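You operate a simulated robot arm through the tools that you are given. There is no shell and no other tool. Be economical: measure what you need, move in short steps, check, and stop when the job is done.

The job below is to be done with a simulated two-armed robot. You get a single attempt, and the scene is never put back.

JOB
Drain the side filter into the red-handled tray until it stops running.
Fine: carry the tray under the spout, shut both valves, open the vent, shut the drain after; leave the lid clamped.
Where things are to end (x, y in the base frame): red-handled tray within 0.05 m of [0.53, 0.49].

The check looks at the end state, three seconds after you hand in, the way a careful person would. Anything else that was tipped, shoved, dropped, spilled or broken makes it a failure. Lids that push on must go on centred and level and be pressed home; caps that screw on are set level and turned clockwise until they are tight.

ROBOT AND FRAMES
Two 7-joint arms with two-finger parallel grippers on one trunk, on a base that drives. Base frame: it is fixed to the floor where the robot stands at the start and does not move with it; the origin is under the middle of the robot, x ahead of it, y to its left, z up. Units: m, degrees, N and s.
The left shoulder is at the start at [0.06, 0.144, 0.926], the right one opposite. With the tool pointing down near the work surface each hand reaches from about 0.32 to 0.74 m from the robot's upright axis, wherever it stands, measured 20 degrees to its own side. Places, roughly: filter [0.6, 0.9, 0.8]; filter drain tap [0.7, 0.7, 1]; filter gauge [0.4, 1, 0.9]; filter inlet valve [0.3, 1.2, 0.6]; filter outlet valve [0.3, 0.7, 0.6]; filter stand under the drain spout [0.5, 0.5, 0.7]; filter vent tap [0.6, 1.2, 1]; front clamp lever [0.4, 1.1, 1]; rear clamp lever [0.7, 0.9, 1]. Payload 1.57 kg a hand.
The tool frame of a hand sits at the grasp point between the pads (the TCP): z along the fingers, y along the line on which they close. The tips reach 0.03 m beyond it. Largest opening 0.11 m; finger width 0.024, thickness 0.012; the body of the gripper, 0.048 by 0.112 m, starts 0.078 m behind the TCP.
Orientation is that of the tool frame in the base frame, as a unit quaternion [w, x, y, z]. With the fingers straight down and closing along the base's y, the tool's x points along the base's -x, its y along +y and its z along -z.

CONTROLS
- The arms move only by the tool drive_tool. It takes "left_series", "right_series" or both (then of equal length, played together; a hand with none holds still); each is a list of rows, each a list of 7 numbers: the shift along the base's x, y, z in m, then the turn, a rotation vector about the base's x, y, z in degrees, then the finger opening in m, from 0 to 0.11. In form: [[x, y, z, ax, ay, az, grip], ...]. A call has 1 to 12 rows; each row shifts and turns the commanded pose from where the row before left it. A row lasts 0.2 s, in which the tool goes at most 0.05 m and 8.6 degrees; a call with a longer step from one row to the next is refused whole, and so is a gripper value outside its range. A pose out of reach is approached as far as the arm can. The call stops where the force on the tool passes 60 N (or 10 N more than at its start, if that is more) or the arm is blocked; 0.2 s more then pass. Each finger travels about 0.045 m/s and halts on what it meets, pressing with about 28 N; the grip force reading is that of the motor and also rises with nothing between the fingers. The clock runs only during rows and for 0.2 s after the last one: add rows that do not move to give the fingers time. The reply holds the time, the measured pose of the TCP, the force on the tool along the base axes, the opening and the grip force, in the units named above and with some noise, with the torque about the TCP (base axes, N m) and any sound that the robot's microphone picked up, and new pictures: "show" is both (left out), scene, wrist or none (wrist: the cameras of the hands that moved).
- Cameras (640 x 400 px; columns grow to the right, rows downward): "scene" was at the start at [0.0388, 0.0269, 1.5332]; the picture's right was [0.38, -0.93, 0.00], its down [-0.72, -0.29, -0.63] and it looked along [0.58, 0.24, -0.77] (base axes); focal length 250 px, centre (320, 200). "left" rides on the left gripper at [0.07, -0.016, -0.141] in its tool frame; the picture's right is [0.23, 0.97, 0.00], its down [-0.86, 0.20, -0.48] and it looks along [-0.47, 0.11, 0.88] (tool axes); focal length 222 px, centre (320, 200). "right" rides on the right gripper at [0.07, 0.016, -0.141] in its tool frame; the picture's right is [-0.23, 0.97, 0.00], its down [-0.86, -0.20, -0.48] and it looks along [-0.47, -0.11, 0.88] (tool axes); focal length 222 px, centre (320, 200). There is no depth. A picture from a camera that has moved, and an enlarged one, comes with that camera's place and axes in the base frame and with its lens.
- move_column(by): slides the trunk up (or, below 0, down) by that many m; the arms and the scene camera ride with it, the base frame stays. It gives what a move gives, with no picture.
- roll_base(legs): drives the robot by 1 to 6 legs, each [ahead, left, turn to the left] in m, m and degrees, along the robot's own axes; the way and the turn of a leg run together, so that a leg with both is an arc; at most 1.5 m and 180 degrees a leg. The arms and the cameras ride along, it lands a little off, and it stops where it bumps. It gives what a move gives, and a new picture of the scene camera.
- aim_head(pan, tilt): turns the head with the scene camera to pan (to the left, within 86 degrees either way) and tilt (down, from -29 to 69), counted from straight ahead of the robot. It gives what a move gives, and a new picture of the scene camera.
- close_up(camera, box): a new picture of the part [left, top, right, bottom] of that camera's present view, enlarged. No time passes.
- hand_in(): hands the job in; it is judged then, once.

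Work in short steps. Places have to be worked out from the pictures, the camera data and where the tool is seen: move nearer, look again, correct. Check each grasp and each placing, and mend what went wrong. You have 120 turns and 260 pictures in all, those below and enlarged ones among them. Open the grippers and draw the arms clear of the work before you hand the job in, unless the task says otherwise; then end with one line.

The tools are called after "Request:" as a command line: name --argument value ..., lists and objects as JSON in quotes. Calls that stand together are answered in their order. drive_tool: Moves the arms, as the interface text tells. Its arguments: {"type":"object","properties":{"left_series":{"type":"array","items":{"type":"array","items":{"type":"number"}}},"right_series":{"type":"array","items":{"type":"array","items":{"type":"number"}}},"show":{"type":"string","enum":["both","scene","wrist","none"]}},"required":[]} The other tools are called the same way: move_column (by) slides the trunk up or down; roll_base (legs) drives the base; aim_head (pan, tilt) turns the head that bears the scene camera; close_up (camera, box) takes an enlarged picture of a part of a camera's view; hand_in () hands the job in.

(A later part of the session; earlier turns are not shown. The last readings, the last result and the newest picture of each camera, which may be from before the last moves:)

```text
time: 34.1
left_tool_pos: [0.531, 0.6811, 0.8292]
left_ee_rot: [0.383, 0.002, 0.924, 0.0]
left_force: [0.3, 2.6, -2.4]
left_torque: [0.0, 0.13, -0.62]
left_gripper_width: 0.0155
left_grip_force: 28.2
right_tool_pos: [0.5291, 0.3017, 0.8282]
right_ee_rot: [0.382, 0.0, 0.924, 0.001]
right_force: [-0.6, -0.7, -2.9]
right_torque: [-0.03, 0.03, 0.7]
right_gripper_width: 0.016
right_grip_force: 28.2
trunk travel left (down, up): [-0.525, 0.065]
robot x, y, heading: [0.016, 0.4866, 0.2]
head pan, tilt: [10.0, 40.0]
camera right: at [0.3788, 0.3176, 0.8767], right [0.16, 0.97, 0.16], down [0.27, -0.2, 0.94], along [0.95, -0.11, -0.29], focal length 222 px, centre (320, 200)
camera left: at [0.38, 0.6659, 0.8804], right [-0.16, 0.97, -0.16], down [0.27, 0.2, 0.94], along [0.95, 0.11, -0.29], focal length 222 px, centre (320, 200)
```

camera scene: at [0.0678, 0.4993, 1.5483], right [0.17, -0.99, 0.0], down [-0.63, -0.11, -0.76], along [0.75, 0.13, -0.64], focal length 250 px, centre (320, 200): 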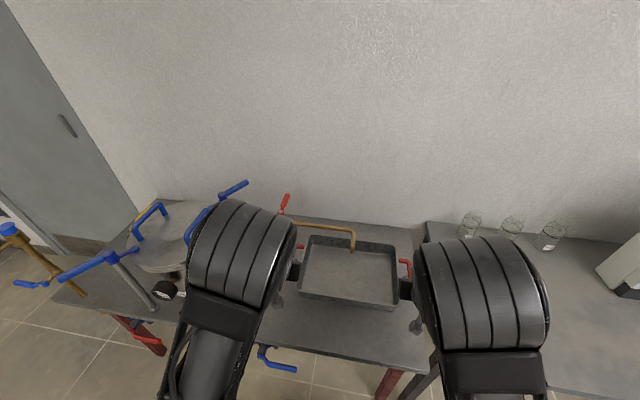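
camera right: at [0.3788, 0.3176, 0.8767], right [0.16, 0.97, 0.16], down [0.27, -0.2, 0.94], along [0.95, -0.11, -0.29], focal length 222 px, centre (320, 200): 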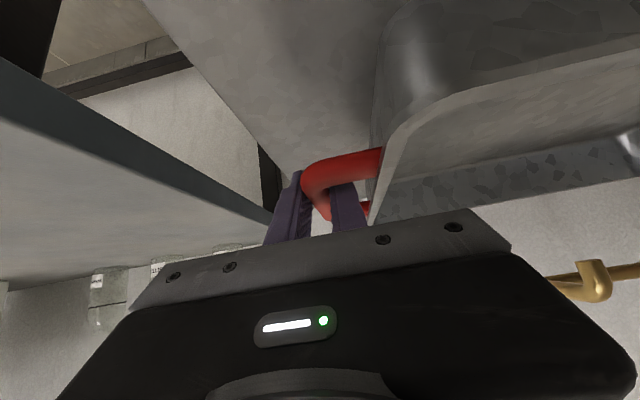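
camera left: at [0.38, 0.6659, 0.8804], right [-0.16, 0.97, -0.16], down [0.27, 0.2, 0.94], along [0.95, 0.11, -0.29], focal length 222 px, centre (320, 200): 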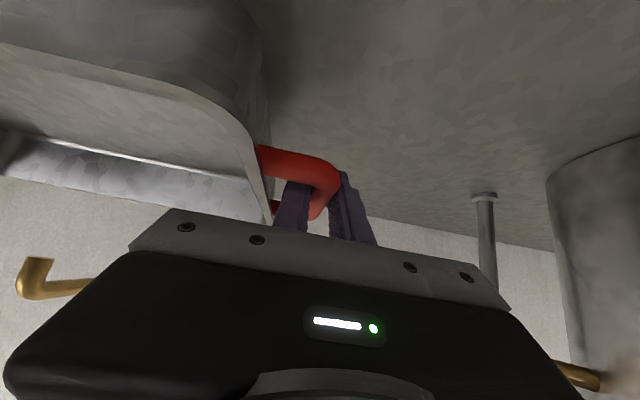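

Still hanging; keep lowering with force watch.

Request:
drive_tool --left_series '[[0, 0, -0.007, 0, 0, 0, 0], [0, 0, -0.007, 0, 0, 0, 0], [0, 0, -0.006, 0, 0, 0, 0], [0, 0, 0, 0, 0, 0, 0]]' --right_series '[[0, 0, -0.007, 0, 0, 0, 0], [0, 0, -0.007, 0, 0, 0, 0], [0, 0, -0.006, 0, 0, 0, 0], [0, 0, 0, 0, 0, 0, 0]]' --show "scene"

```text
time: 35.1
left_tool_pos: [0.5299, 0.6823, 0.8084]
left_ee_rot: [0.383, 0.002, 0.924, -0.001]
left_force: [-0.3, 2.8, -2.4]
left_torque: [0.02, 0.07, -0.6]
left_gripper_width: 0.0157
left_grip_force: 28.3
right_tool_pos: [0.5286, 0.302, 0.8073]
right_ee_rot: [0.383, 0.0, 0.924, 0.0]
right_force: [-0.2, -2.6, -1.7]
right_torque: [0.02, -0.01, 0.65]
right_gripper_width: 0.0158
right_grip_force: 28.2
trunk travel left (down, up): [-0.525, 0.065]
robot x, y, heading: [0.0099, 0.4865, -0.2]
head pan, tilt: [10.0, 40.0]
camera scene: at [0.0658, 0.4993, 1.5484], right [0.17, -0.99, 0.0], down [-0.63, -0.11, -0.77], along [0.75, 0.13, -0.64], focal length 250 px, centre (320, 200)
```

scene: 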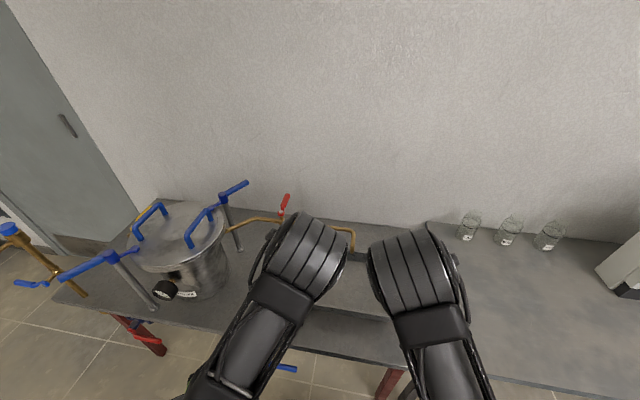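

Still free. Continue lowering.

Request:
drive_tool --left_series '[[0, 0, -0.007, 0, 0, 0, 0], [0, 0, -0.007, 0, 0, 0, 0], [0, 0, -0.006, 0, 0, 0, 0], [0, 0, 0, 0, 0, 0, 0]]' --right_series '[[0, 0, -0.007, 0, 0, 0, 0], [0, 0, -0.007, 0, 0, 0, 0], [0, 0, -0.006, 0, 0, 0, 0], [0, 0, 0, 0, 0, 0, 0]]' --show "wrist"

```text
time: 36.1
left_tool_pos: [0.535, 0.6848, 0.7946]
left_ee_rot: [0.39, -0.014, 0.921, -0.013]
left_force: [-0.6, -55.6, -2.2]
left_torque: [0.13, 0.05, -0.94]
left_gripper_width: 0.0221
left_grip_force: 28.0
right_tool_pos: [0.5324, 0.2984, 0.7933]
right_ee_rot: [0.388, 0.015, 0.921, 0.011]
right_force: [-0.6, 56.9, -3.3]
right_torque: [-0.07, 0.03, 0.96]
right_gripper_width: 0.0225
right_grip_force: 28.2
trunk travel left (down, up): [-0.525, 0.065]
robot x, y, heading: [0.0131, 0.4851, -0.1]
head pan, tilt: [10.0, 40.0]
camera right: at [0.3828, 0.3151, 0.8417], right [0.18, 0.96, 0.19], down [0.25, -0.23, 0.94], along [0.95, -0.12, -0.28], focal length 222 px, centre (320, 200)
camera left: at [0.3842, 0.6671, 0.8446], right [-0.17, 0.97, -0.2], down [0.25, 0.24, 0.94], along [0.95, 0.11, -0.28], focal length 222 px, centre (320, 200)
```

right: 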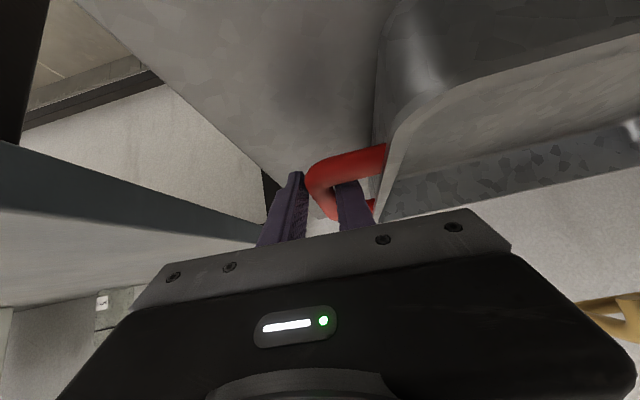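
left: 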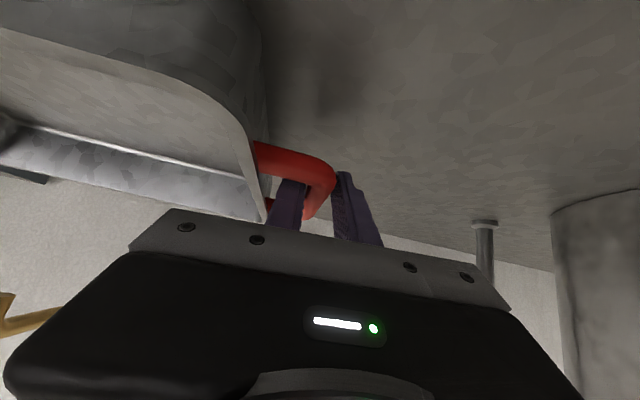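

The forearms are pressing on each other, pulling the hands apart. I raise both hands 2 cm to relieve, then lower with the trunk instead.

Request:
drive_tool --left_series '[[0, 0, 0.01, 0, 0, 0, 0], [0, 0, 0.01, 0, 0, 0, 0], [0, 0, 0.01, 0, 0, 0, 0], [0, 0, 0, 0, 0, 0, 0]]' --right_series '[[0, 0, 0.01, 0, 0, 0, 0], [0, 0, 0.01, 0, 0, 0, 0], [0, 0, 0.01, 0, 0, 0, 0], [0, 0, 0, 0, 0, 0, 0]]' --show "both"

```text
time: 37.1
left_tool_pos: [0.5294, 0.6813, 0.8182]
left_ee_rot: [0.382, 0.004, 0.924, 0.0]
left_force: [1.5, -18.0, -2.4]
left_torque: [0.01, -0.78, -0.35]
left_gripper_width: 0.0158
left_grip_force: 28.0
right_tool_pos: [0.5283, 0.2997, 0.8187]
right_ee_rot: [0.384, 0.003, 0.923, 0.002]
right_force: [-0.5, 17.7, -2.2]
right_torque: [-0.08, 0.88, 0.76]
right_gripper_width: 0.016
right_grip_force: 28.0
trunk travel left (down, up): [-0.525, 0.065]
robot x, y, heading: [0.0149, 0.4882, 0.0]
head pan, tilt: [10.0, 40.0]
camera scene: at [0.066, 0.4993, 1.5484], right [0.17, -0.99, 0.0], down [-0.63, -0.11, -0.77], along [0.75, 0.13, -0.64], focal length 250 px, centre (320, 200)
camera right: at [0.3789, 0.3171, 0.8682], right [0.16, 0.97, 0.17], down [0.26, -0.21, 0.94], along [0.95, -0.11, -0.29], focal length 222 px, centre (320, 200)
camera left: at [0.3801, 0.6654, 0.8702], right [-0.15, 0.98, -0.16], down [0.27, 0.19, 0.94], along [0.95, 0.1, -0.29], focal length 222 px, centre (320, 200)
```

scene: 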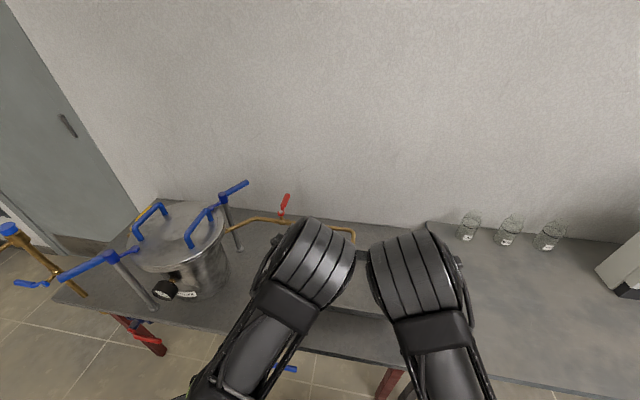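
right: 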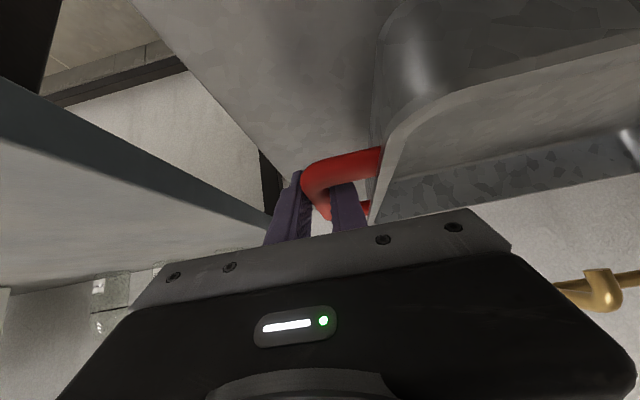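
left: 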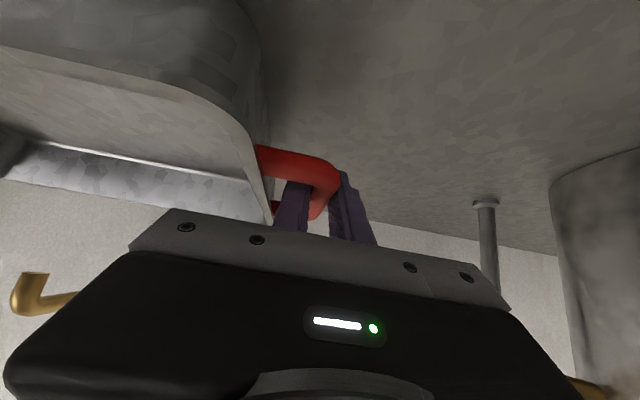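

Grip intact. Raise 3 cm more so the elbows part, then check.

Request:
drive_tool --left_series '[[0, 0, 0.01, 0, 0, 0, 0], [0, 0, 0.01, 0, 0, 0, 0], [0, 0, 0.01, 0, 0, 0, 0], [0, 0, 0, 0, 0, 0, 0]]' --right_series '[[0, 0, 0.01, 0, 0, 0, 0], [0, 0, 0.01, 0, 0, 0, 0], [0, 0, 0.01, 0, 0, 0, 0], [0, 0, 0, 0, 0, 0, 0]]' --show "scene"

```text
time: 38.1
left_tool_pos: [0.5304, 0.682, 0.8474]
left_ee_rot: [0.382, 0.002, 0.924, 0.0]
left_force: [-0.2, -8.5, -3.6]
left_torque: [0.06, 0.46, -0.53]
left_gripper_width: 0.0158
left_grip_force: 28.0
right_tool_pos: [0.5289, 0.3011, 0.848]
right_ee_rot: [0.381, -0.002, 0.925, 0.003]
right_force: [-0.4, 7.9, -2.7]
right_torque: [-0.02, -0.33, 0.61]
right_gripper_width: 0.0159
right_grip_force: 28.3
trunk travel left (down, up): [-0.525, 0.065]
robot x, y, heading: [0.0143, 0.4871, -0.1]
head pan, tilt: [10.0, 40.0]
camera scene: at [0.0661, 0.4994, 1.5483], right [0.17, -0.99, 0.0], down [-0.63, -0.11, -0.77], along [0.75, 0.13, -0.64], focal length 250 px, centre (320, 200)
```

scene: 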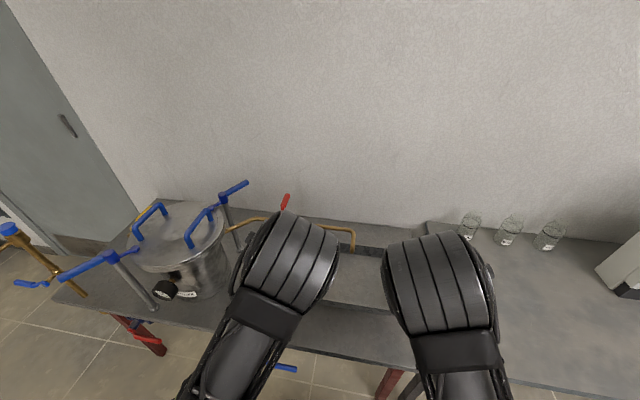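

Elbows apart. Lower by trunk 4 cm.

Request:
move_column --by -0.045

Request:
move_column --by -0.01

Request:
move_column --by -0.008

```text
time: 39.0
left_tool_pos: [0.5298, 0.6817, 0.8051]
left_ee_rot: [0.383, 0.003, 0.924, 0.0]
left_force: [0.1, -8.3, -2.8]
left_torque: [0.01, 0.15, -0.6]
left_gripper_width: 0.0159
left_grip_force: 28.0
right_tool_pos: [0.5282, 0.302, 0.8038]
right_ee_rot: [0.383, 0.0, 0.924, 0.0]
right_force: [0.0, 7.6, -3.0]
right_torque: [0.04, -0.06, 0.58]
right_gripper_width: 0.0157
right_grip_force: 29.1
trunk travel left (down, up): [-0.48, 0.11]
robot x, y, heading: [0.0106, 0.4848, 0.0]
head pan, tilt: [10.0, 40.0]
```

```text
time: 39.6
left_tool_pos: [0.5303, 0.6827, 0.7938]
left_ee_rot: [0.382, 0.001, 0.924, 0.0]
left_force: [-0.3, -8.1, -2.8]
left_torque: [0.03, 0.03, -0.58]
left_gripper_width: 0.0158
left_grip_force: 27.5
right_tool_pos: [0.5292, 0.3009, 0.7931]
right_ee_rot: [0.383, 0.0, 0.924, 0.001]
right_force: [-0.6, 7.9, -3.2]
right_torque: [-0.03, 0.09, 0.61]
right_gripper_width: 0.0158
right_grip_force: 28.2
trunk travel left (down, up): [-0.47, 0.12]
robot x, y, heading: [0.0111, 0.491, -0.3]
head pan, tilt: [10.0, 40.0]
```

```text
time: 40.1
left_tool_pos: [0.5307, 0.6825, 0.7867]
left_ee_rot: [0.382, 0.002, 0.924, 0.0]
left_force: [0.0, -8.3, -2.8]
left_torque: [-0.04, -0.05, -0.55]
left_gripper_width: 0.0157
left_grip_force: 28.1
right_tool_pos: [0.5282, 0.3014, 0.7845]
right_ee_rot: [0.382, 0.0, 0.924, 0.0]
right_force: [-0.7, 7.1, -3.3]
right_torque: [0.0, 0.18, 0.61]
right_gripper_width: 0.0158
right_grip_force: 27.7
trunk travel left (down, up): [-0.462, 0.128]
robot x, y, heading: [0.0115, 0.4859, 0.0]
head pan, tilt: [10.0, 40.0]
```

Still free at 0.786. Look, and step down further.

Request:
move_column --by -0.01

Request:
close_up --camera "scene" --box '[200, 160, 460, 322]'

Request:
close_up --camera "left" --box '[0, 0, 640, 400]'

```text
time: 40.7
left_tool_pos: [0.5315, 0.682, 0.7799]
left_ee_rot: [0.386, 0.0, 0.922, 0.0]
left_force: [6.8, -3.9, 19.5]
left_torque: [0.0, 0.02, -0.55]
left_gripper_width: 0.0158
left_grip_force: 27.9
right_tool_pos: [0.5303, 0.3017, 0.7806]
right_ee_rot: [0.388, 0.001, 0.921, 0.003]
right_force: [1.5, 2.9, 39.7]
right_torque: [0.19, 0.84, 0.46]
right_gripper_width: 0.0162
right_grip_force: 28.2
trunk travel left (down, up): [-0.452, 0.138]
robot x, y, heading: [0.0128, 0.4871, -0.3]
head pan, tilt: [10.0, 40.0]
```

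```text
2.46 times, centred on (330, 241) of scene
camera zoom: at [0.0615, 0.4997, 1.4765], right [0.17, -0.99, 0.0], down [-0.63, -0.11, -0.77], along [0.76, 0.13, -0.64], focal length 615 px, centre (295, 99)
```

zoom: 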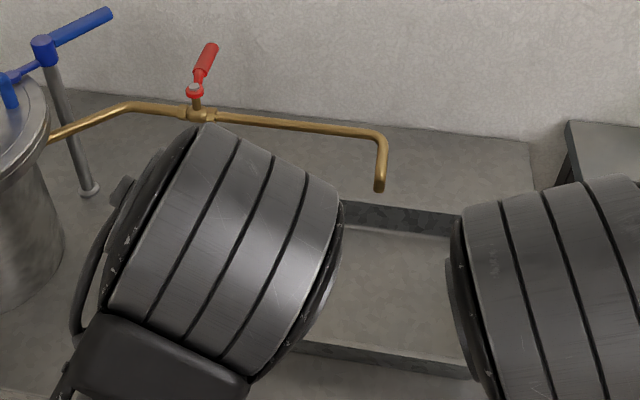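

```text
1.00 times, centred on (320, 200) of left
camera zoom: at [0.3795, 0.6661, 0.8307], right [-0.16, 0.97, -0.16], down [0.26, 0.2, 0.95], along [0.95, 0.11, -0.28], focal length 222 px, centre (320, 200)
```

zoom: 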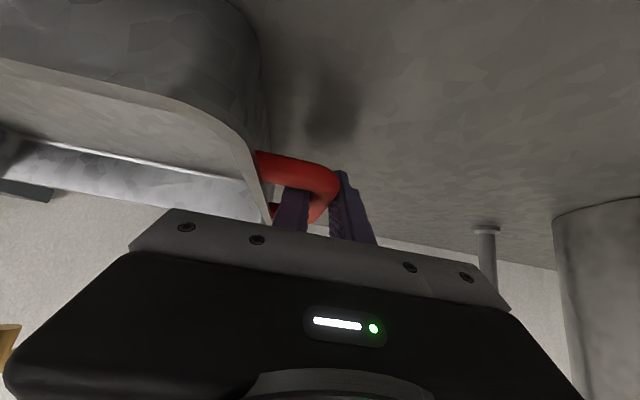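

The tray now rests (contact forces). I relieve the press slightly and open both hands.

Request:
move_column --by 0.006

Request:
drive_tool --left_series '[[0, 0, 0, 0, 0, 0, 0.04], [0, 0, 0, 0, 0, 0, 0.042], [0, 0, 0, 0, 0, 0, 0.042]]' --right_series '[[0, 0, 0, 0, 0, 0, 0.04], [0, 0, 0, 0, 0, 0, 0.042], [0, 0, 0, 0, 0, 0, 0.042]]' --show "wrist"

```text
time: 41.3
left_tool_pos: [0.5272, 0.6819, 0.7794]
left_ee_rot: [0.38, 0.002, 0.925, 0.001]
left_force: [-2.1, -7.7, -2.0]
left_torque: [0.08, 0.9, -0.49]
left_gripper_width: 0.0155
left_grip_force: 28.2
right_tool_pos: [0.5268, 0.3016, 0.7793]
right_ee_rot: [0.381, -0.001, 0.925, 0.001]
right_force: [3.9, 5.8, 10.7]
right_torque: [0.09, -0.05, 0.25]
right_gripper_width: 0.0158
right_grip_force: 27.9
trunk travel left (down, up): [-0.458, 0.132]
robot x, y, heading: [0.0128, 0.4857, -0.3]
head pan, tilt: [10.0, 40.0]
```

```text
time: 42.1
left_tool_pos: [0.5291, 0.6815, 0.7816]
left_ee_rot: [0.383, 0.001, 0.924, 0.0]
left_force: [-0.6, -0.1, 0.3]
left_torque: [-0.01, 0.0, 0.0]
left_gripper_width: 0.0422
left_grip_force: 0.1
right_tool_pos: [0.5278, 0.3011, 0.7804]
right_ee_rot: [0.382, 0.0, 0.924, 0.001]
right_force: [-0.2, -0.3, 0.1]
right_torque: [0.0, -0.03, 0.01]
right_gripper_width: 0.0419
right_grip_force: 0.0
trunk travel left (down, up): [-0.458, 0.132]
robot x, y, heading: [0.0136, 0.4872, 0.0]
head pan, tilt: [10.0, 40.0]
camera right: at [0.3779, 0.3175, 0.83], right [0.16, 0.97, 0.16], down [0.27, -0.2, 0.94], along [0.95, -0.11, -0.29], focal length 222 px, centre (320, 200)
camera left: at [0.3797, 0.6663, 0.8338], right [-0.16, 0.97, -0.16], down [0.27, 0.2, 0.94], along [0.95, 0.11, -0.29], focal length 222 px, centre (320, 200)
```

right: 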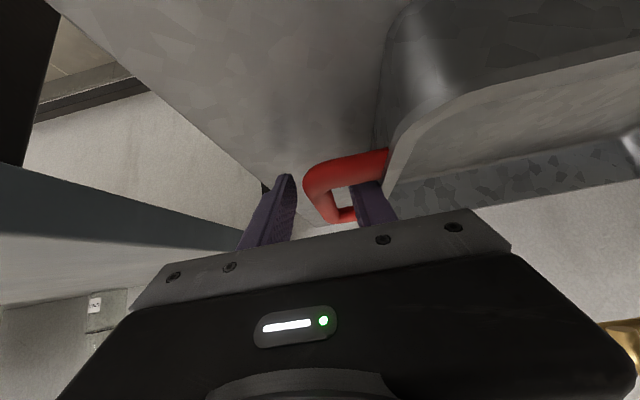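
left: 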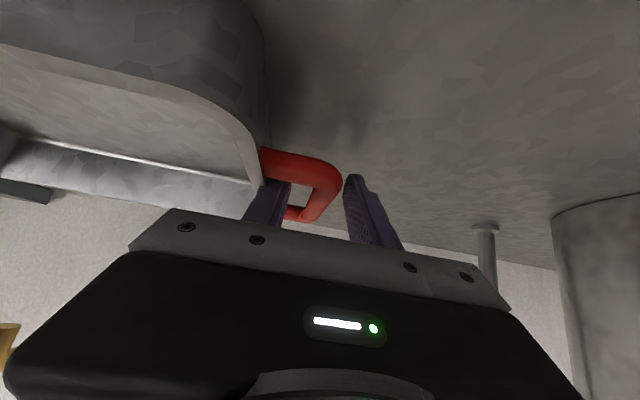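

Released. I retract both hands back-up along the fingers.

Request:
drive_tool --left_series '[[-0.02, 0, 0.02, 0, 0, 0, 0.042], [-0.02, 0, 0.02, 0, 0, 0, 0.042], [-0.03, 0, 0.02, 0, 0, 0, 0.042], [-0.03, 0, 0.02, 0, 0, 0, 0.042]]' --right_series '[[-0.02, 0, 0.02, 0, 0, 0, 0.042], [-0.02, 0, 0.02, 0, 0, 0, 0.042], [-0.03, 0, 0.02, 0, 0, 0, 0.042], [-0.03, 0, 0.02, 0, 0, 0, 0.042]]' --show "scene"

Request:
roll_base --legs '[[-0.35, 0, 0]]'

```text
time: 43.1
left_tool_pos: [0.498, 0.6805, 0.8676]
left_ee_rot: [0.382, 0.002, 0.924, 0.0]
left_force: [0.0, 0.9, 0.5]
left_torque: [0.01, 0.01, -0.01]
left_gripper_width: 0.0424
left_grip_force: 0.1
left hand out of reach, approached as far as the arm can: row 2, 3, 4
right_tool_pos: [0.4958, 0.3039, 0.8658]
right_ee_rot: [0.382, -0.001, 0.924, 0.001]
right_force: [0.6, -0.4, 0.1]
right_torque: [0.02, -0.03, 0.0]
right_gripper_width: 0.0422
right_grip_force: 0.1
right hand out of reach, approached as far as the arm can: row 2, 3, 4
trunk travel left (down, up): [-0.458, 0.132]
robot x, y, heading: [0.0115, 0.4882, -0.0]
head pan, tilt: [10.0, 40.0]
camera scene: at [0.0645, 0.4993, 1.4814], right [0.17, -0.99, 0.0], down [-0.63, -0.11, -0.77], along [0.75, 0.13, -0.64], focal length 250 px, centre (320, 200)
```

scene: 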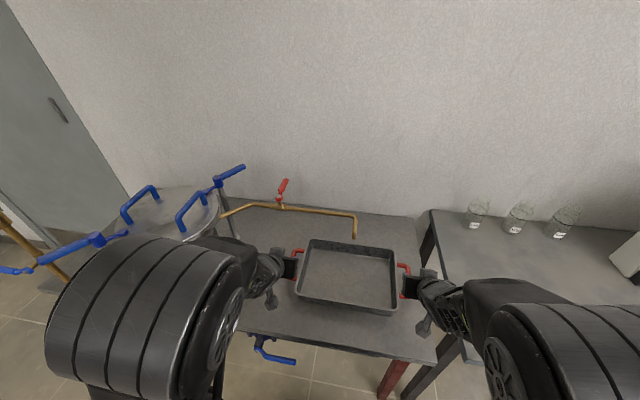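

```text
time: 45.3
left_tool_pos: [0.1508, 0.6794, 0.8664]
left_ee_rot: [0.383, 0.004, 0.924, -0.001]
left_force: [0.0, -0.1, -0.7]
left_torque: [-0.06, 0.02, 0.02]
left_gripper_width: 0.0418
left_grip_force: 0.1
right_tool_pos: [0.1484, 0.3037, 0.8655]
right_ee_rot: [0.383, 0.003, 0.924, -0.001]
right_force: [0.4, 0.6, 0.8]
right_torque: [-0.02, 0.0, 0.01]
right_gripper_width: 0.042
right_grip_force: 0.1
trunk travel left (down, up): [-0.458, 0.132]
robot x, y, heading: [-0.3324, 0.4882, -0.3]
head pan, tilt: [10.0, 40.0]
camera scene: at [-0.2829, 0.5003, 1.4815], right [0.17, -0.99, 0.0], down [-0.63, -0.11, -0.77], along [0.76, 0.13, -0.64], focal length 250 px, centre (320, 200)
```

scene: 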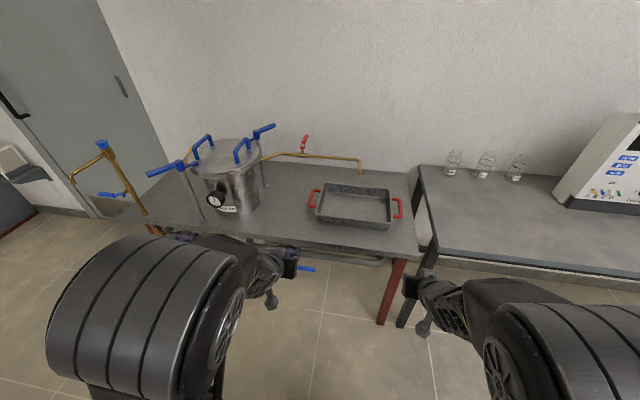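

Tray sits under the spout. Next the valves: I lower the trunk, pitch the left hand to horizontal, and tuck the right hand back (pointing down).

Request:
drive_tool --left_series '[[0, 0, 0, 0, -7.5, 0, 0.02], [0, 0, 0, 0, -7.5, 0, 0.0], [0, 0, 0, 0, -7.5, 0, 0], [0, 0, 0, 0, -7.5, 0, 0], [0, 0, 0, 0, -7.5, 0, 0], [0, 0, 0, 0, -7.5, 0, 0], [0, 0, 0, 0, 0, 0, 0], [0, 0, 0, 0, 0, 0, 0]]' --right_series '[[0, -0.02, 0.03, 0, 7.5, 0, 0], [0, -0.02, 0.03, 0, 7.5, 0, 0], [0, -0.02, 0.03, 0, 7.5, 0, 0], [0, -0.02, 0.03, 0, 7.5, 0, 0], [-0.03, -0.02, 0.02, 0, 7.5, 0, 0], [-0.03, -0.02, 0.02, 0, 7.5, 0, 0], [-0.03, -0.02, 0, 0, 0, 0, 0], [-0.03, -0.02, 0, 0, 0, 0, 0]]' --show "scene"

Request:
move_column --by -0.25

Request:
aim_head --pan 35 --tilt 30

```text
time: 47.1
left_tool_pos: [0.2109, 0.6651, 0.8768]
left_ee_rot: [0.705, 0.001, 0.709, 0.003]
left_force: [0.7, -0.5, 0.7]
left_torque: [-0.01, 0.02, -0.05]
left_gripper_width: 0.0
left_grip_force: 21.0
left hand out of reach, approached as far as the arm can: row 1, 2, 3, 6
right_tool_pos: [0.029, 0.1449, 1.0259]
right_ee_rot: [-0.002, 0.001, 1.0, 0.0]
right_force: [-0.2, -0.4, 0.3]
right_torque: [0.0, -0.01, 0.03]
right_gripper_width: 0.0001
right_grip_force: 21.6
trunk travel left (down, up): [-0.458, 0.132]
robot x, y, heading: [-0.3355, 0.489, -0.4]
head pan, tilt: [10.0, 40.0]
camera scene: at [-0.2826, 0.5004, 1.4814], right [0.17, -0.99, 0.0], down [-0.63, -0.11, -0.77], along [0.76, 0.13, -0.64], focal length 250 px, centre (320, 200)
```

scene: 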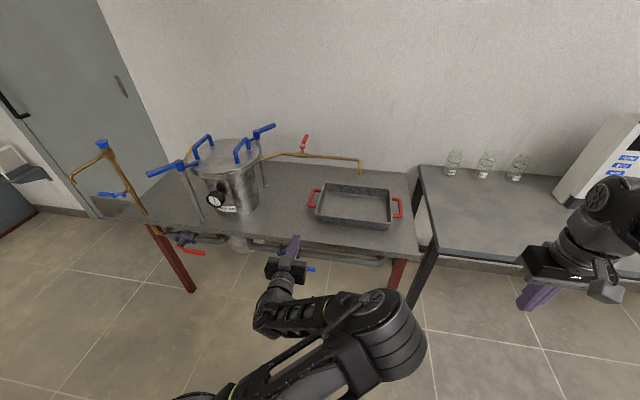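

```text
time: 49.7
left_tool_pos: [0.2103, 0.6649, 0.6267]
left_ee_rot: [0.705, 0.001, 0.709, 0.003]
left_force: [-0.5, -0.2, 0.1]
left_torque: [-0.01, -0.01, 0.01]
left_gripper_width: 0.0
left_grip_force: 22.1
right_tool_pos: [0.0301, 0.1442, 0.7755]
right_ee_rot: [-0.001, 0.002, 1.0, -0.001]
right_force: [0.2, -0.2, 0.4]
right_torque: [-0.03, 0.02, 0.0]
right_gripper_width: 0.0001
right_grip_force: 21.5
trunk travel left (down, up): [-0.208, 0.382]
robot x, y, heading: [-0.3328, 0.4899, -0.5]
head pan, tilt: [10.0, 40.0]
```

```text
time: 50.6
left_tool_pos: [0.2098, 0.6644, 0.6272]
left_ee_rot: [0.705, 0.001, 0.71, 0.003]
left_force: [0.2, 0.6, 0.0]
left_torque: [0.02, -0.01, 0.04]
left_gripper_width: 0.0001
left_grip_force: 21.2
right_tool_pos: [0.0309, 0.1449, 0.7757]
right_ee_rot: [-0.001, 0.001, 1.0, -0.001]
right_force: [-0.7, -0.5, -1.0]
right_torque: [0.01, 0.02, 0.01]
right_gripper_width: 0.0
right_grip_force: 21.3
trunk travel left (down, up): [-0.208, 0.382]
robot x, y, heading: [-0.3332, 0.488, -0.2]
head pan, tilt: [35.0, 30.0]
camera scene: at [-0.2915, 0.5374, 1.2467], right [0.57, -0.82, 0.0], down [-0.41, -0.28, -0.87], along [0.71, 0.49, -0.5], focal length 250 px, centre (320, 200)
```

scene: 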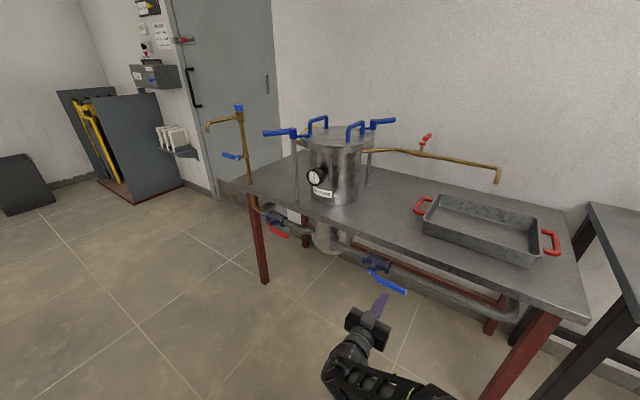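

Good view. Zoom on both valves, and the tap area.

Request:
close_up --camera "scene" --box '[190, 80, 350, 260]'

Request:
close_up --camera "scene" --box '[330, 230, 450, 320]'

Request:
close_up --camera "left" --box '[0, 0, 640, 400]'

```text
2.22 times, centred on (270, 170) of scene
camera zoom: at [-0.2915, 0.5374, 1.2467], right [0.57, -0.82, 0.0], down [-0.41, -0.28, -0.87], along [0.71, 0.49, -0.5], focal length 555 px, centre (431, 267)
```

zoom: 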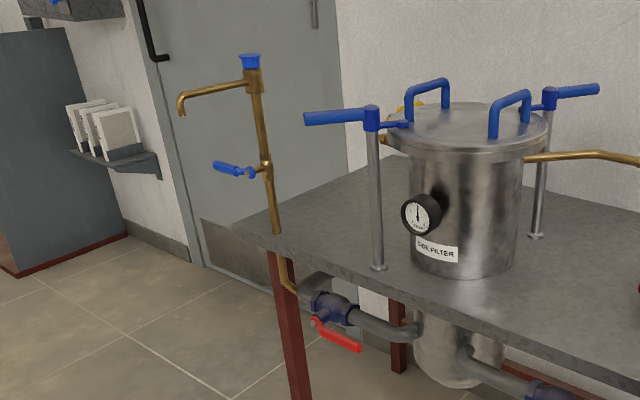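

```text
4.44 times, centred on (390, 275) of scene
camera zoom: at [-0.2915, 0.5374, 1.2467], right [0.57, -0.82, 0.0], down [-0.41, -0.28, -0.87], along [0.71, 0.49, -0.5], focal length 1111 px, centre (9, -133)
```

zoom: 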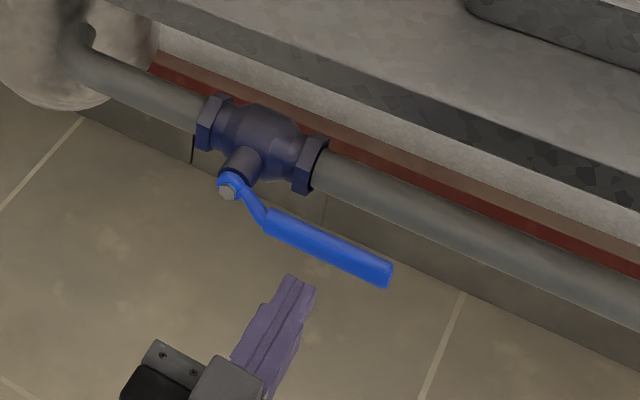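

```text
1.00 times, centred on (320, 200) of left
camera zoom: at [0.0675, 0.6486, 0.5588], right [0.0, 0.98, -0.22], down [-0.47, 0.19, 0.86], along [0.88, 0.11, 0.46], focal length 222 px, centre (320, 200)
```

zoom: 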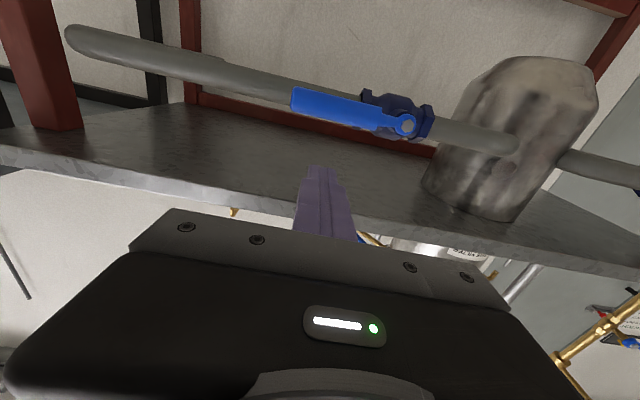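

Outlet pivot triangulates to (0.333, 0.757, 0.580), lever tip (0.325, 0.625, 0.582), lever along the pipe (open). I put the closed left fingers just above the lever at r≈0.10 m.

Request:
drive_tool --left_series '[[0.035, -0.003, 0.002, 0, 0, 0, 0], [0.035, -0.002, 0, 0, 0, 0, 0], [0.035, -0.002, 0, 0, 0, 0, 0], [0, 0, 0, 0, 0, 0, 0]]'

```text
time: 51.6
left_tool_pos: [0.316, 0.659, 0.6283]
left_ee_rot: [0.704, 0.001, 0.71, 0.004]
left_force: [-1.1, -0.1, -0.3]
left_torque: [-0.02, 0.01, 0.03]
left_gripper_width: 0.0
left_grip_force: 20.9
right_tool_pos: [0.0296, 0.1442, 0.7755]
right_ee_rot: [-0.001, 0.001, 1.0, -0.001]
right_force: [-0.1, 0.4, 0.8]
right_torque: [0.02, 0.0, -0.01]
right_gripper_width: 0.0
right_grip_force: 21.1
trunk travel left (down, up): [-0.208, 0.382]
robot x, y, heading: [-0.3342, 0.487, -0.5]
head pan, tilt: [35.0, 30.0]
camera scene: at [-0.2914, 0.5374, 1.2468], right [0.57, -0.82, 0.0], down [-0.41, -0.28, -0.87], along [0.71, 0.49, -0.5], focal length 250 px, centre (320, 200)
camera left: at [0.1727, 0.6423, 0.5601], right [0.0, 0.98, -0.22], down [-0.47, 0.19, 0.86], along [0.88, 0.11, 0.46], focal length 222 px, centre (320, 200)
```

scene: 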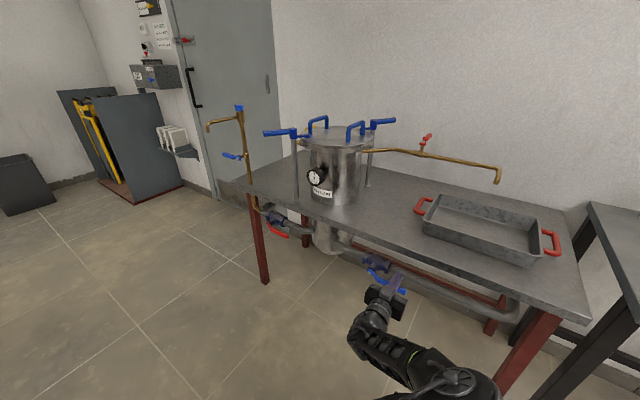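
left: 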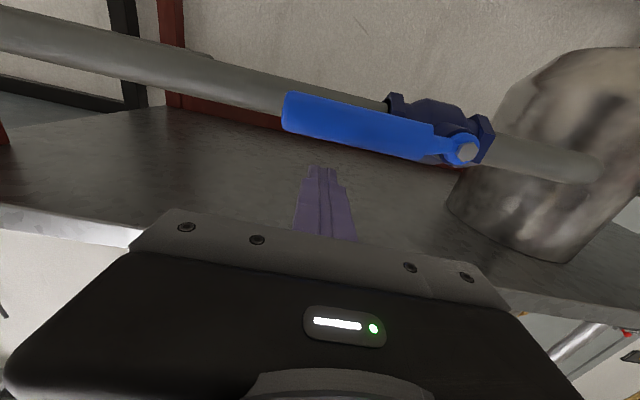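

Fingers are above the lever. I sweep clockwise along the arc.

Request:
drive_tool --left_series '[[0, -0.002, -0.026, 0, 0, 0, 0], [0, -0.0023, -0.0177, 0, 0, 0, 0], [0, 0.0008, -0.0178, 0, 0, 0, 0], [0, 0.0039, -0.0175, 0, 0, 0, 0], [0, 0.0069, -0.0164, 0, 0, 0, 0], [0, 0.0095, -0.0151, 0, 0, 0, 0], [0, 0.0122, -0.0131, 0, 0, 0, 0], [0, 0.0141, -0.0109, 0, 0, 0, 0], [0, 0.0158, -0.0082, 0, 0, 0, 0], [0, 0.0171, -0.0053, 0, 0, 0, 0], [0, 0.0106, -0.002, 0, 0, 0, 0], [0, 0, 0, 0, 0, 0, 0]]'

```text
time: 54.2
left_tool_pos: [0.2862, 0.6767, 0.5863]
left_ee_rot: [0.704, 0.001, 0.71, 0.003]
left_force: [0.0, 0.7, -0.1]
left_torque: [0.01, -0.03, 0.01]
left_gripper_width: 0.0
left_grip_force: 21.1
left hand out of reach, approached as far as the arm can: row 3, 4, 5, 6, 7, 8, 9, 10, 11
right_tool_pos: [0.0306, 0.1443, 0.7753]
right_ee_rot: [-0.001, 0.002, 1.0, 0.0]
right_force: [-0.1, -0.6, -0.1]
right_torque: [0.02, 0.0, 0.02]
right_gripper_width: 0.0002
right_grip_force: 21.5
trunk travel left (down, up): [-0.208, 0.382]
robot x, y, heading: [-0.3335, 0.4894, -0.6]
head pan, tilt: [35.0, 30.0]
camera scene: at [-0.2915, 0.5375, 1.2468], right [0.57, -0.82, 0.0], down [-0.41, -0.28, -0.87], along [0.71, 0.49, -0.5], focal length 250 px, centre (320, 200)
camera left: at [0.143, 0.6591, 0.5183], right [-0.01, 0.98, -0.22], down [-0.47, 0.19, 0.86], along [0.88, 0.11, 0.46], focal length 222 px, centre (320, 200)
```

scene: 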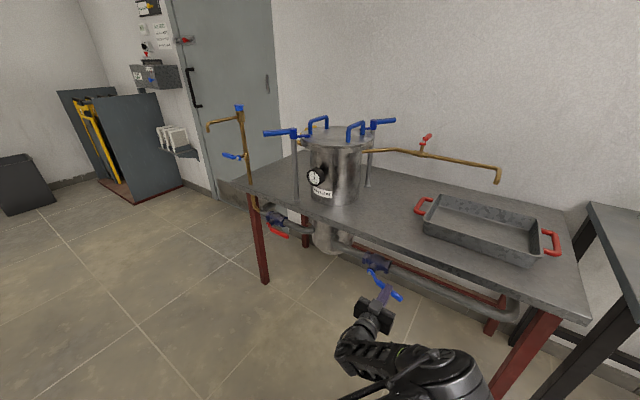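
left: 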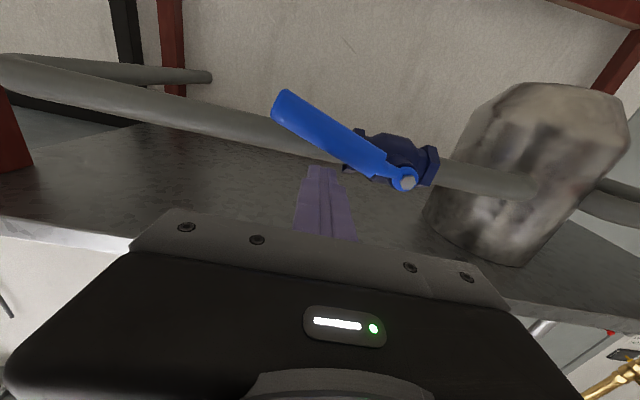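

The lever moved ~25° and then the arm ran out of reach downward. I retract, raise the hand relative to the trunk, lower the trunk and move closer.

Request:
drive_tool --left_series '[[-0.04, 0, 0, 0, 0, 0, 0], [-0.02, 0, 0.04, 0, 0, 0, 0], [0, -0.01, 0.04, 0, 0, 0, 0], [0, -0.01, 0.04, 0, 0, 0, 0]]' --show "none"

Request:
move_column --by -0.13

Request:
roll_base --legs '[[0.05, 0, 0.5]]'

Request:
close_up --camera "left" --box '[0, 0, 640, 400]'

```text
time: 55.2
left_tool_pos: [0.2309, 0.6503, 0.7125]
left_ee_rot: [0.704, 0.001, 0.71, 0.004]
left_force: [0.9, 0.3, -1.1]
left_torque: [0.01, 0.0, 0.01]
left_gripper_width: 0.0
left_grip_force: 20.9
left hand out of reach, approached as far as the arm can: row 1
right_tool_pos: [0.0299, 0.144, 0.7762]
right_ee_rot: [-0.001, 0.002, 1.0, 0.0]
right_force: [0.2, -0.2, -0.6]
right_torque: [0.01, -0.01, 0.0]
right_gripper_width: 0.0
right_grip_force: 21.2
trunk travel left (down, up): [-0.208, 0.382]
robot x, y, heading: [-0.3317, 0.4889, -0.1]
head pan, tilt: [35.0, 30.0]
```

```text
time: 56.8
left_tool_pos: [0.2319, 0.6506, 0.5815]
left_ee_rot: [0.705, 0.001, 0.709, 0.003]
left_force: [-0.7, -0.6, 0.3]
left_torque: [-0.02, 0.01, -0.02]
left_gripper_width: 0.0
left_grip_force: 21.4
right_tool_pos: [0.0305, 0.1443, 0.6466]
right_ee_rot: [-0.001, 0.001, 1.0, -0.001]
right_force: [0.0, 0.7, 0.6]
right_torque: [0.0, -0.01, -0.03]
right_gripper_width: 0.0
right_grip_force: 21.6
trunk travel left (down, up): [-0.078, 0.512]
robot x, y, heading: [-0.3325, 0.4902, -0.4]
head pan, tilt: [35.0, 30.0]
```

```text
time: 57.7
left_tool_pos: [0.2802, 0.6562, 0.5828]
left_ee_rot: [0.705, -0.002, 0.709, 0.006]
left_force: [0.0, 0.5, -0.6]
left_torque: [-0.02, -0.03, 0.0]
left_gripper_width: 0.0001
left_grip_force: 20.9
right_tool_pos: [0.083, 0.1482, 0.6458]
right_ee_rot: [-0.002, -0.003, 1.0, -0.001]
right_force: [-0.2, 0.4, 1.1]
right_torque: [-0.01, -0.04, 0.0]
right_gripper_width: 0.0001
right_grip_force: 21.5
trunk travel left (down, up): [-0.078, 0.512]
robot x, y, heading: [-0.284, 0.4871, 0.3]
head pan, tilt: [35.0, 30.0]
camera scene: at [-0.2421, 0.5378, 1.1168], right [0.58, -0.82, 0.0], down [-0.41, -0.29, -0.87], along [0.71, 0.5, -0.5], focal length 250 px, centre (320, 200)
```

scene: 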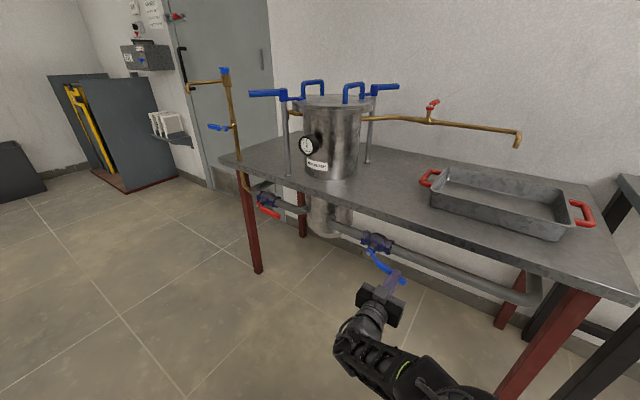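

```text
1.00 times, centred on (320, 200) of left
camera zoom: at [0.1375, 0.6381, 0.5142], right [-0.01, 0.98, -0.22], down [-0.47, 0.19, 0.86], along [0.88, 0.12, 0.46], focal length 222 px, centre (320, 200)
```

zoom: 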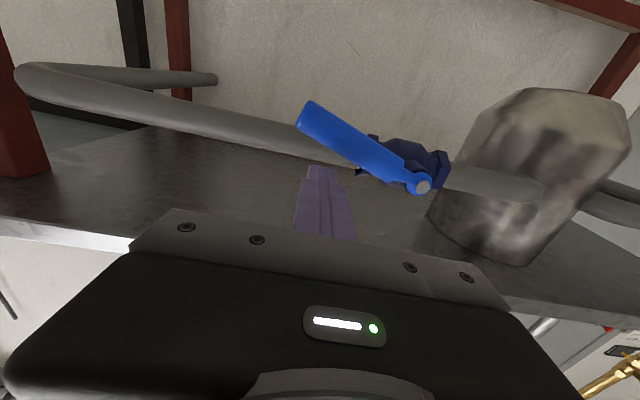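

Lever now ≈20° down; fingers sit above it. Insert and continue the sweep to 96°.

Request:
drive_tool --left_series '[[0.036, 0, 0.004, 0, 0, 0, 0], [0, -0.001, -0.019, 0, 0, 0, 0], [0, 0.0039, -0.0175, 0, 0, 0, 0], [0, 0.0069, -0.0164, 0, 0, 0, 0], [0, 0.0095, -0.0151, 0, 0, 0, 0], [0, 0.0122, -0.0131, 0, 0, 0, 0], [0, 0.0141, -0.0109, 0, 0, 0, 0], [0, 0.0158, -0.0082, 0, 0, 0, 0], [0, 0.0171, -0.0053, 0, 0, 0, 0], [0, 0.0106, -0.002, 0, 0, 0, 0], [0, 0, 0, 0, 0, 0, 0]]'

```text
time: 60.1
left_tool_pos: [0.3215, 0.7318, 0.4925]
left_ee_rot: [0.703, -0.004, 0.712, 0.008]
left_force: [1.2, -5.3, -4.8]
left_torque: [-0.09, 0.05, -0.1]
left_gripper_width: 0.0
left_grip_force: 20.6
left hand out of reach, approached as far as the arm can: row 9, 10
right_tool_pos: [0.0838, 0.1473, 0.6448]
right_ee_rot: [-0.001, -0.003, 1.0, -0.001]
right_force: [-0.1, -1.2, 0.4]
right_torque: [-0.02, 0.01, -0.01]
right_gripper_width: 0.0
right_grip_force: 20.7
trunk travel left (down, up): [-0.078, 0.512]
robot x, y, heading: [-0.2874, 0.4879, 0.1]
head pan, tilt: [35.0, 30.0]
camera scene: at [-0.2415, 0.5377, 1.1168], right [0.58, -0.82, 0.0], down [-0.41, -0.29, -0.87], along [0.71, 0.5, -0.5], focal length 250 px, centre (320, 200)
camera left: at [0.1788, 0.712, 0.4252], right [-0.02, 0.97, -0.22], down [-0.47, 0.19, 0.86], along [0.88, 0.12, 0.46], focal length 222 px, centre (320, 200)
```

scene: 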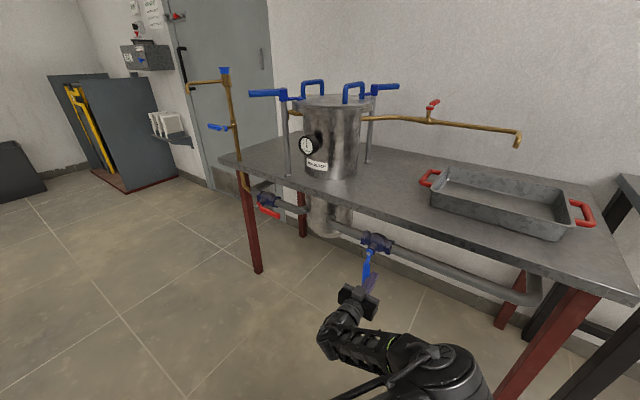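
left: 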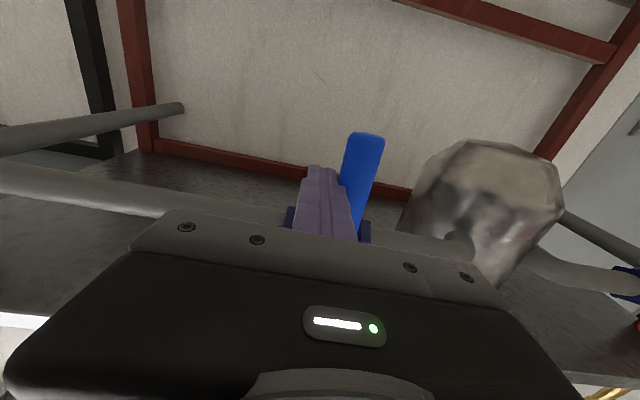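

Nearly vertical. Push a bit further in +y until it stops.

Request:
drive_tool --left_series '[[0, 0.006, 0.002, 0, 0, 0, 0], [0, 0.006, 0.002, 0, 0, 0, 0], [0, 0.006, 0.002, 0, 0, 0, 0], [0, 0, 0, 0, 0, 0, 0]]' --show "wrist"

Request:
close_up --camera "scene" --box '[310, 210, 430, 310]'

```text
time: 61.1
left_tool_pos: [0.3228, 0.7355, 0.5002]
left_ee_rot: [0.7, -0.001, 0.714, 0.003]
left_force: [-14.9, -27.2, -26.0]
left_torque: [-0.28, -0.18, 0.04]
left_gripper_width: 0.0
left_grip_force: 21.6
left hand out of reach, approached as far as the arm can: row 1, 2, 3
right_tool_pos: [0.0828, 0.1471, 0.6442]
right_ee_rot: [-0.001, -0.002, 1.0, 0.0]
right_force: [-0.4, -0.5, -0.6]
right_torque: [0.03, -0.01, 0.01]
right_gripper_width: 0.0
right_grip_force: 20.7
trunk travel left (down, up): [-0.078, 0.512]
robot x, y, heading: [-0.2871, 0.4884, 0.3]
head pan, tilt: [35.0, 30.0]
camera left: at [0.1788, 0.7187, 0.4341], right [-0.01, 0.97, -0.22], down [-0.46, 0.19, 0.87], along [0.89, 0.11, 0.45], focal length 222 px, centre (320, 200)
```

left: 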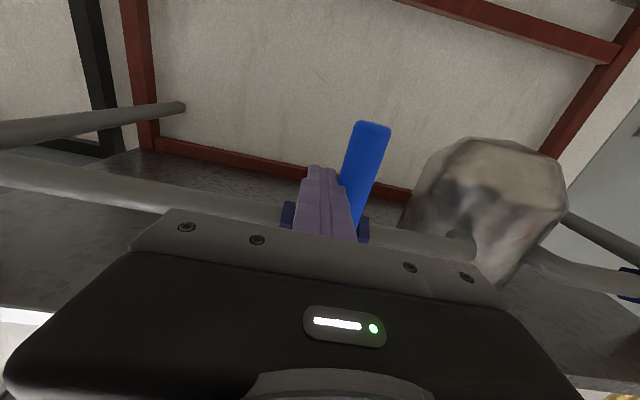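

```text
4.00 times, centred on (370, 260) of scene
camera zoom: at [-0.241, 0.5371, 1.1166], right [0.58, -0.82, 0.0], down [-0.41, -0.29, -0.87], along [0.71, 0.5, -0.5], focal length 1000 px, centre (120, -40)
```

zoom: 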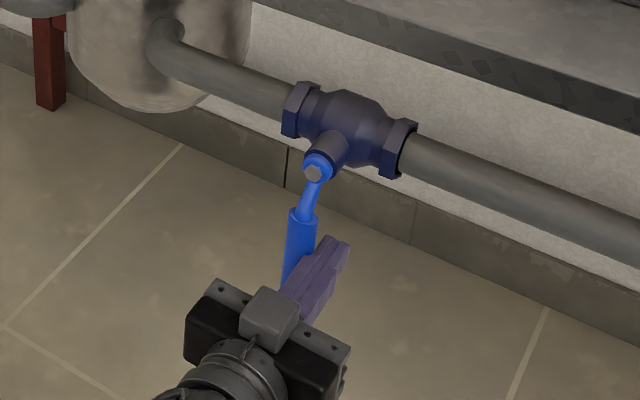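

Force rises at y≈0.7355 — exactly 90°, at its stop: outlet shut. I retract, lower trunk a bit more, and shift 0.497 m left for the inlet valve (same geometry: pivot ≈(0.333, 1.254, 0.58)).

Request:
drive_tool --left_series '[[0, -0.02, 0, 0, 0, 0, 0], [-0.04, -0.01, 0.03, 0, 0, 0, 0], [-0.04, -0.02, 0.04, 0, 0, 0, 0], [-0.02, -0.02, 0.04, 0, 0, 0, 0], [0, -0.01, 0.04, 0, 0, 0, 0], [0, 0, 0, 0, 0, 0, 0]]' --show "none"

Request:
move_column --by -0.06

Request:
roll_base --legs '[[0, 0.497, 0]]'

Request:
close_up --camera "left" --box '[0, 0, 640, 400]'

```text
refused: row 2 steps farther than a row can; nothing moved
```

```text
time: 61.6
left_tool_pos: [0.3218, 0.7351, 0.4989]
left_ee_rot: [0.715, 0.001, 0.699, 0.004]
left_force: [-29.7, -11.6, 16.6]
left_torque: [0.05, 0.38, 0.2]
left_gripper_width: 0.0001
left_grip_force: 21.1
right_tool_pos: [0.0812, 0.1466, 0.6272]
right_ee_rot: [0.002, -0.003, 1.0, 0.0]
right_force: [-0.2, -0.4, -0.1]
right_torque: [0.0, 0.0, 0.03]
right_gripper_width: 0.0
right_grip_force: 21.4
trunk travel left (down, up): [-0.058, 0.532]
robot x, y, heading: [-0.2856, 0.4862, 0.2]
head pan, tilt: [35.0, 30.0]
stopped: the force on the tool passed its limit (the readings are from after the stop); the commanded pose is now the measured one
```

```text
time: 62.4
left_tool_pos: [0.3234, 0.7349, 0.5001]
left_ee_rot: [0.716, 0.008, 0.698, -0.004]
left_force: [-16.0, -6.1, 10.4]
left_torque: [0.11, 0.32, 0.26]
left_gripper_width: 0.0001
left_grip_force: 21.1
right_tool_pos: [0.0816, 0.1529, 0.6248]
right_ee_rot: [0.001, -0.003, 1.0, 0.0]
right_force: [0.0, -0.6, -0.6]
right_torque: [0.01, -0.02, 0.02]
right_gripper_width: 0.0
right_grip_force: 21.2
trunk travel left (down, up): [-0.058, 0.532]
robot x, y, heading: [-0.2834, 0.492, 0.2]
head pan, tilt: [35.0, 30.0]
stopped in leg 1: the force on the tool passed its limit (the readings are from after the stop); the commanded pose is now the measured one
camera scene: at [-0.2451, 0.543, 1.097], right [0.58, -0.82, 0.0], down [-0.41, -0.29, -0.87], along [0.71, 0.5, -0.5], focal length 250 px, centre (320, 200)
```

scene: 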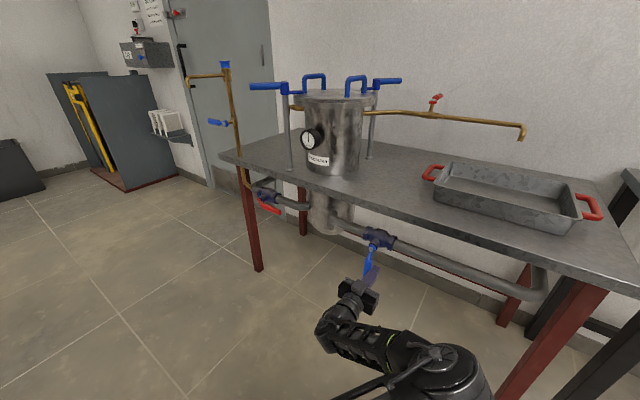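

```text
1.00 times, centred on (320, 200) of left
camera zoom: at [0.1817, 0.7214, 0.4259], right [0.02, 0.98, -0.22], down [-0.5, 0.2, 0.84], along [0.87, 0.09, 0.49], focal length 222 px, centre (320, 200)
```

zoom: 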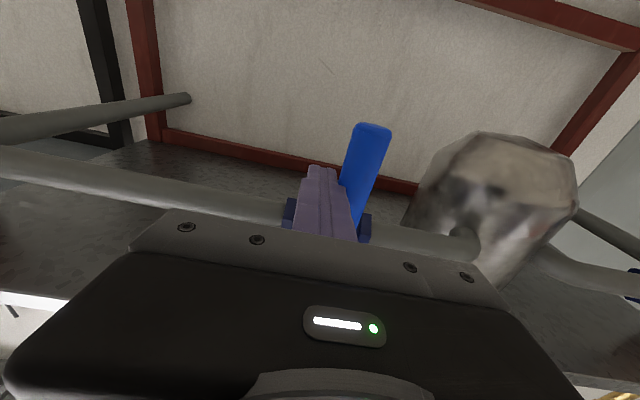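

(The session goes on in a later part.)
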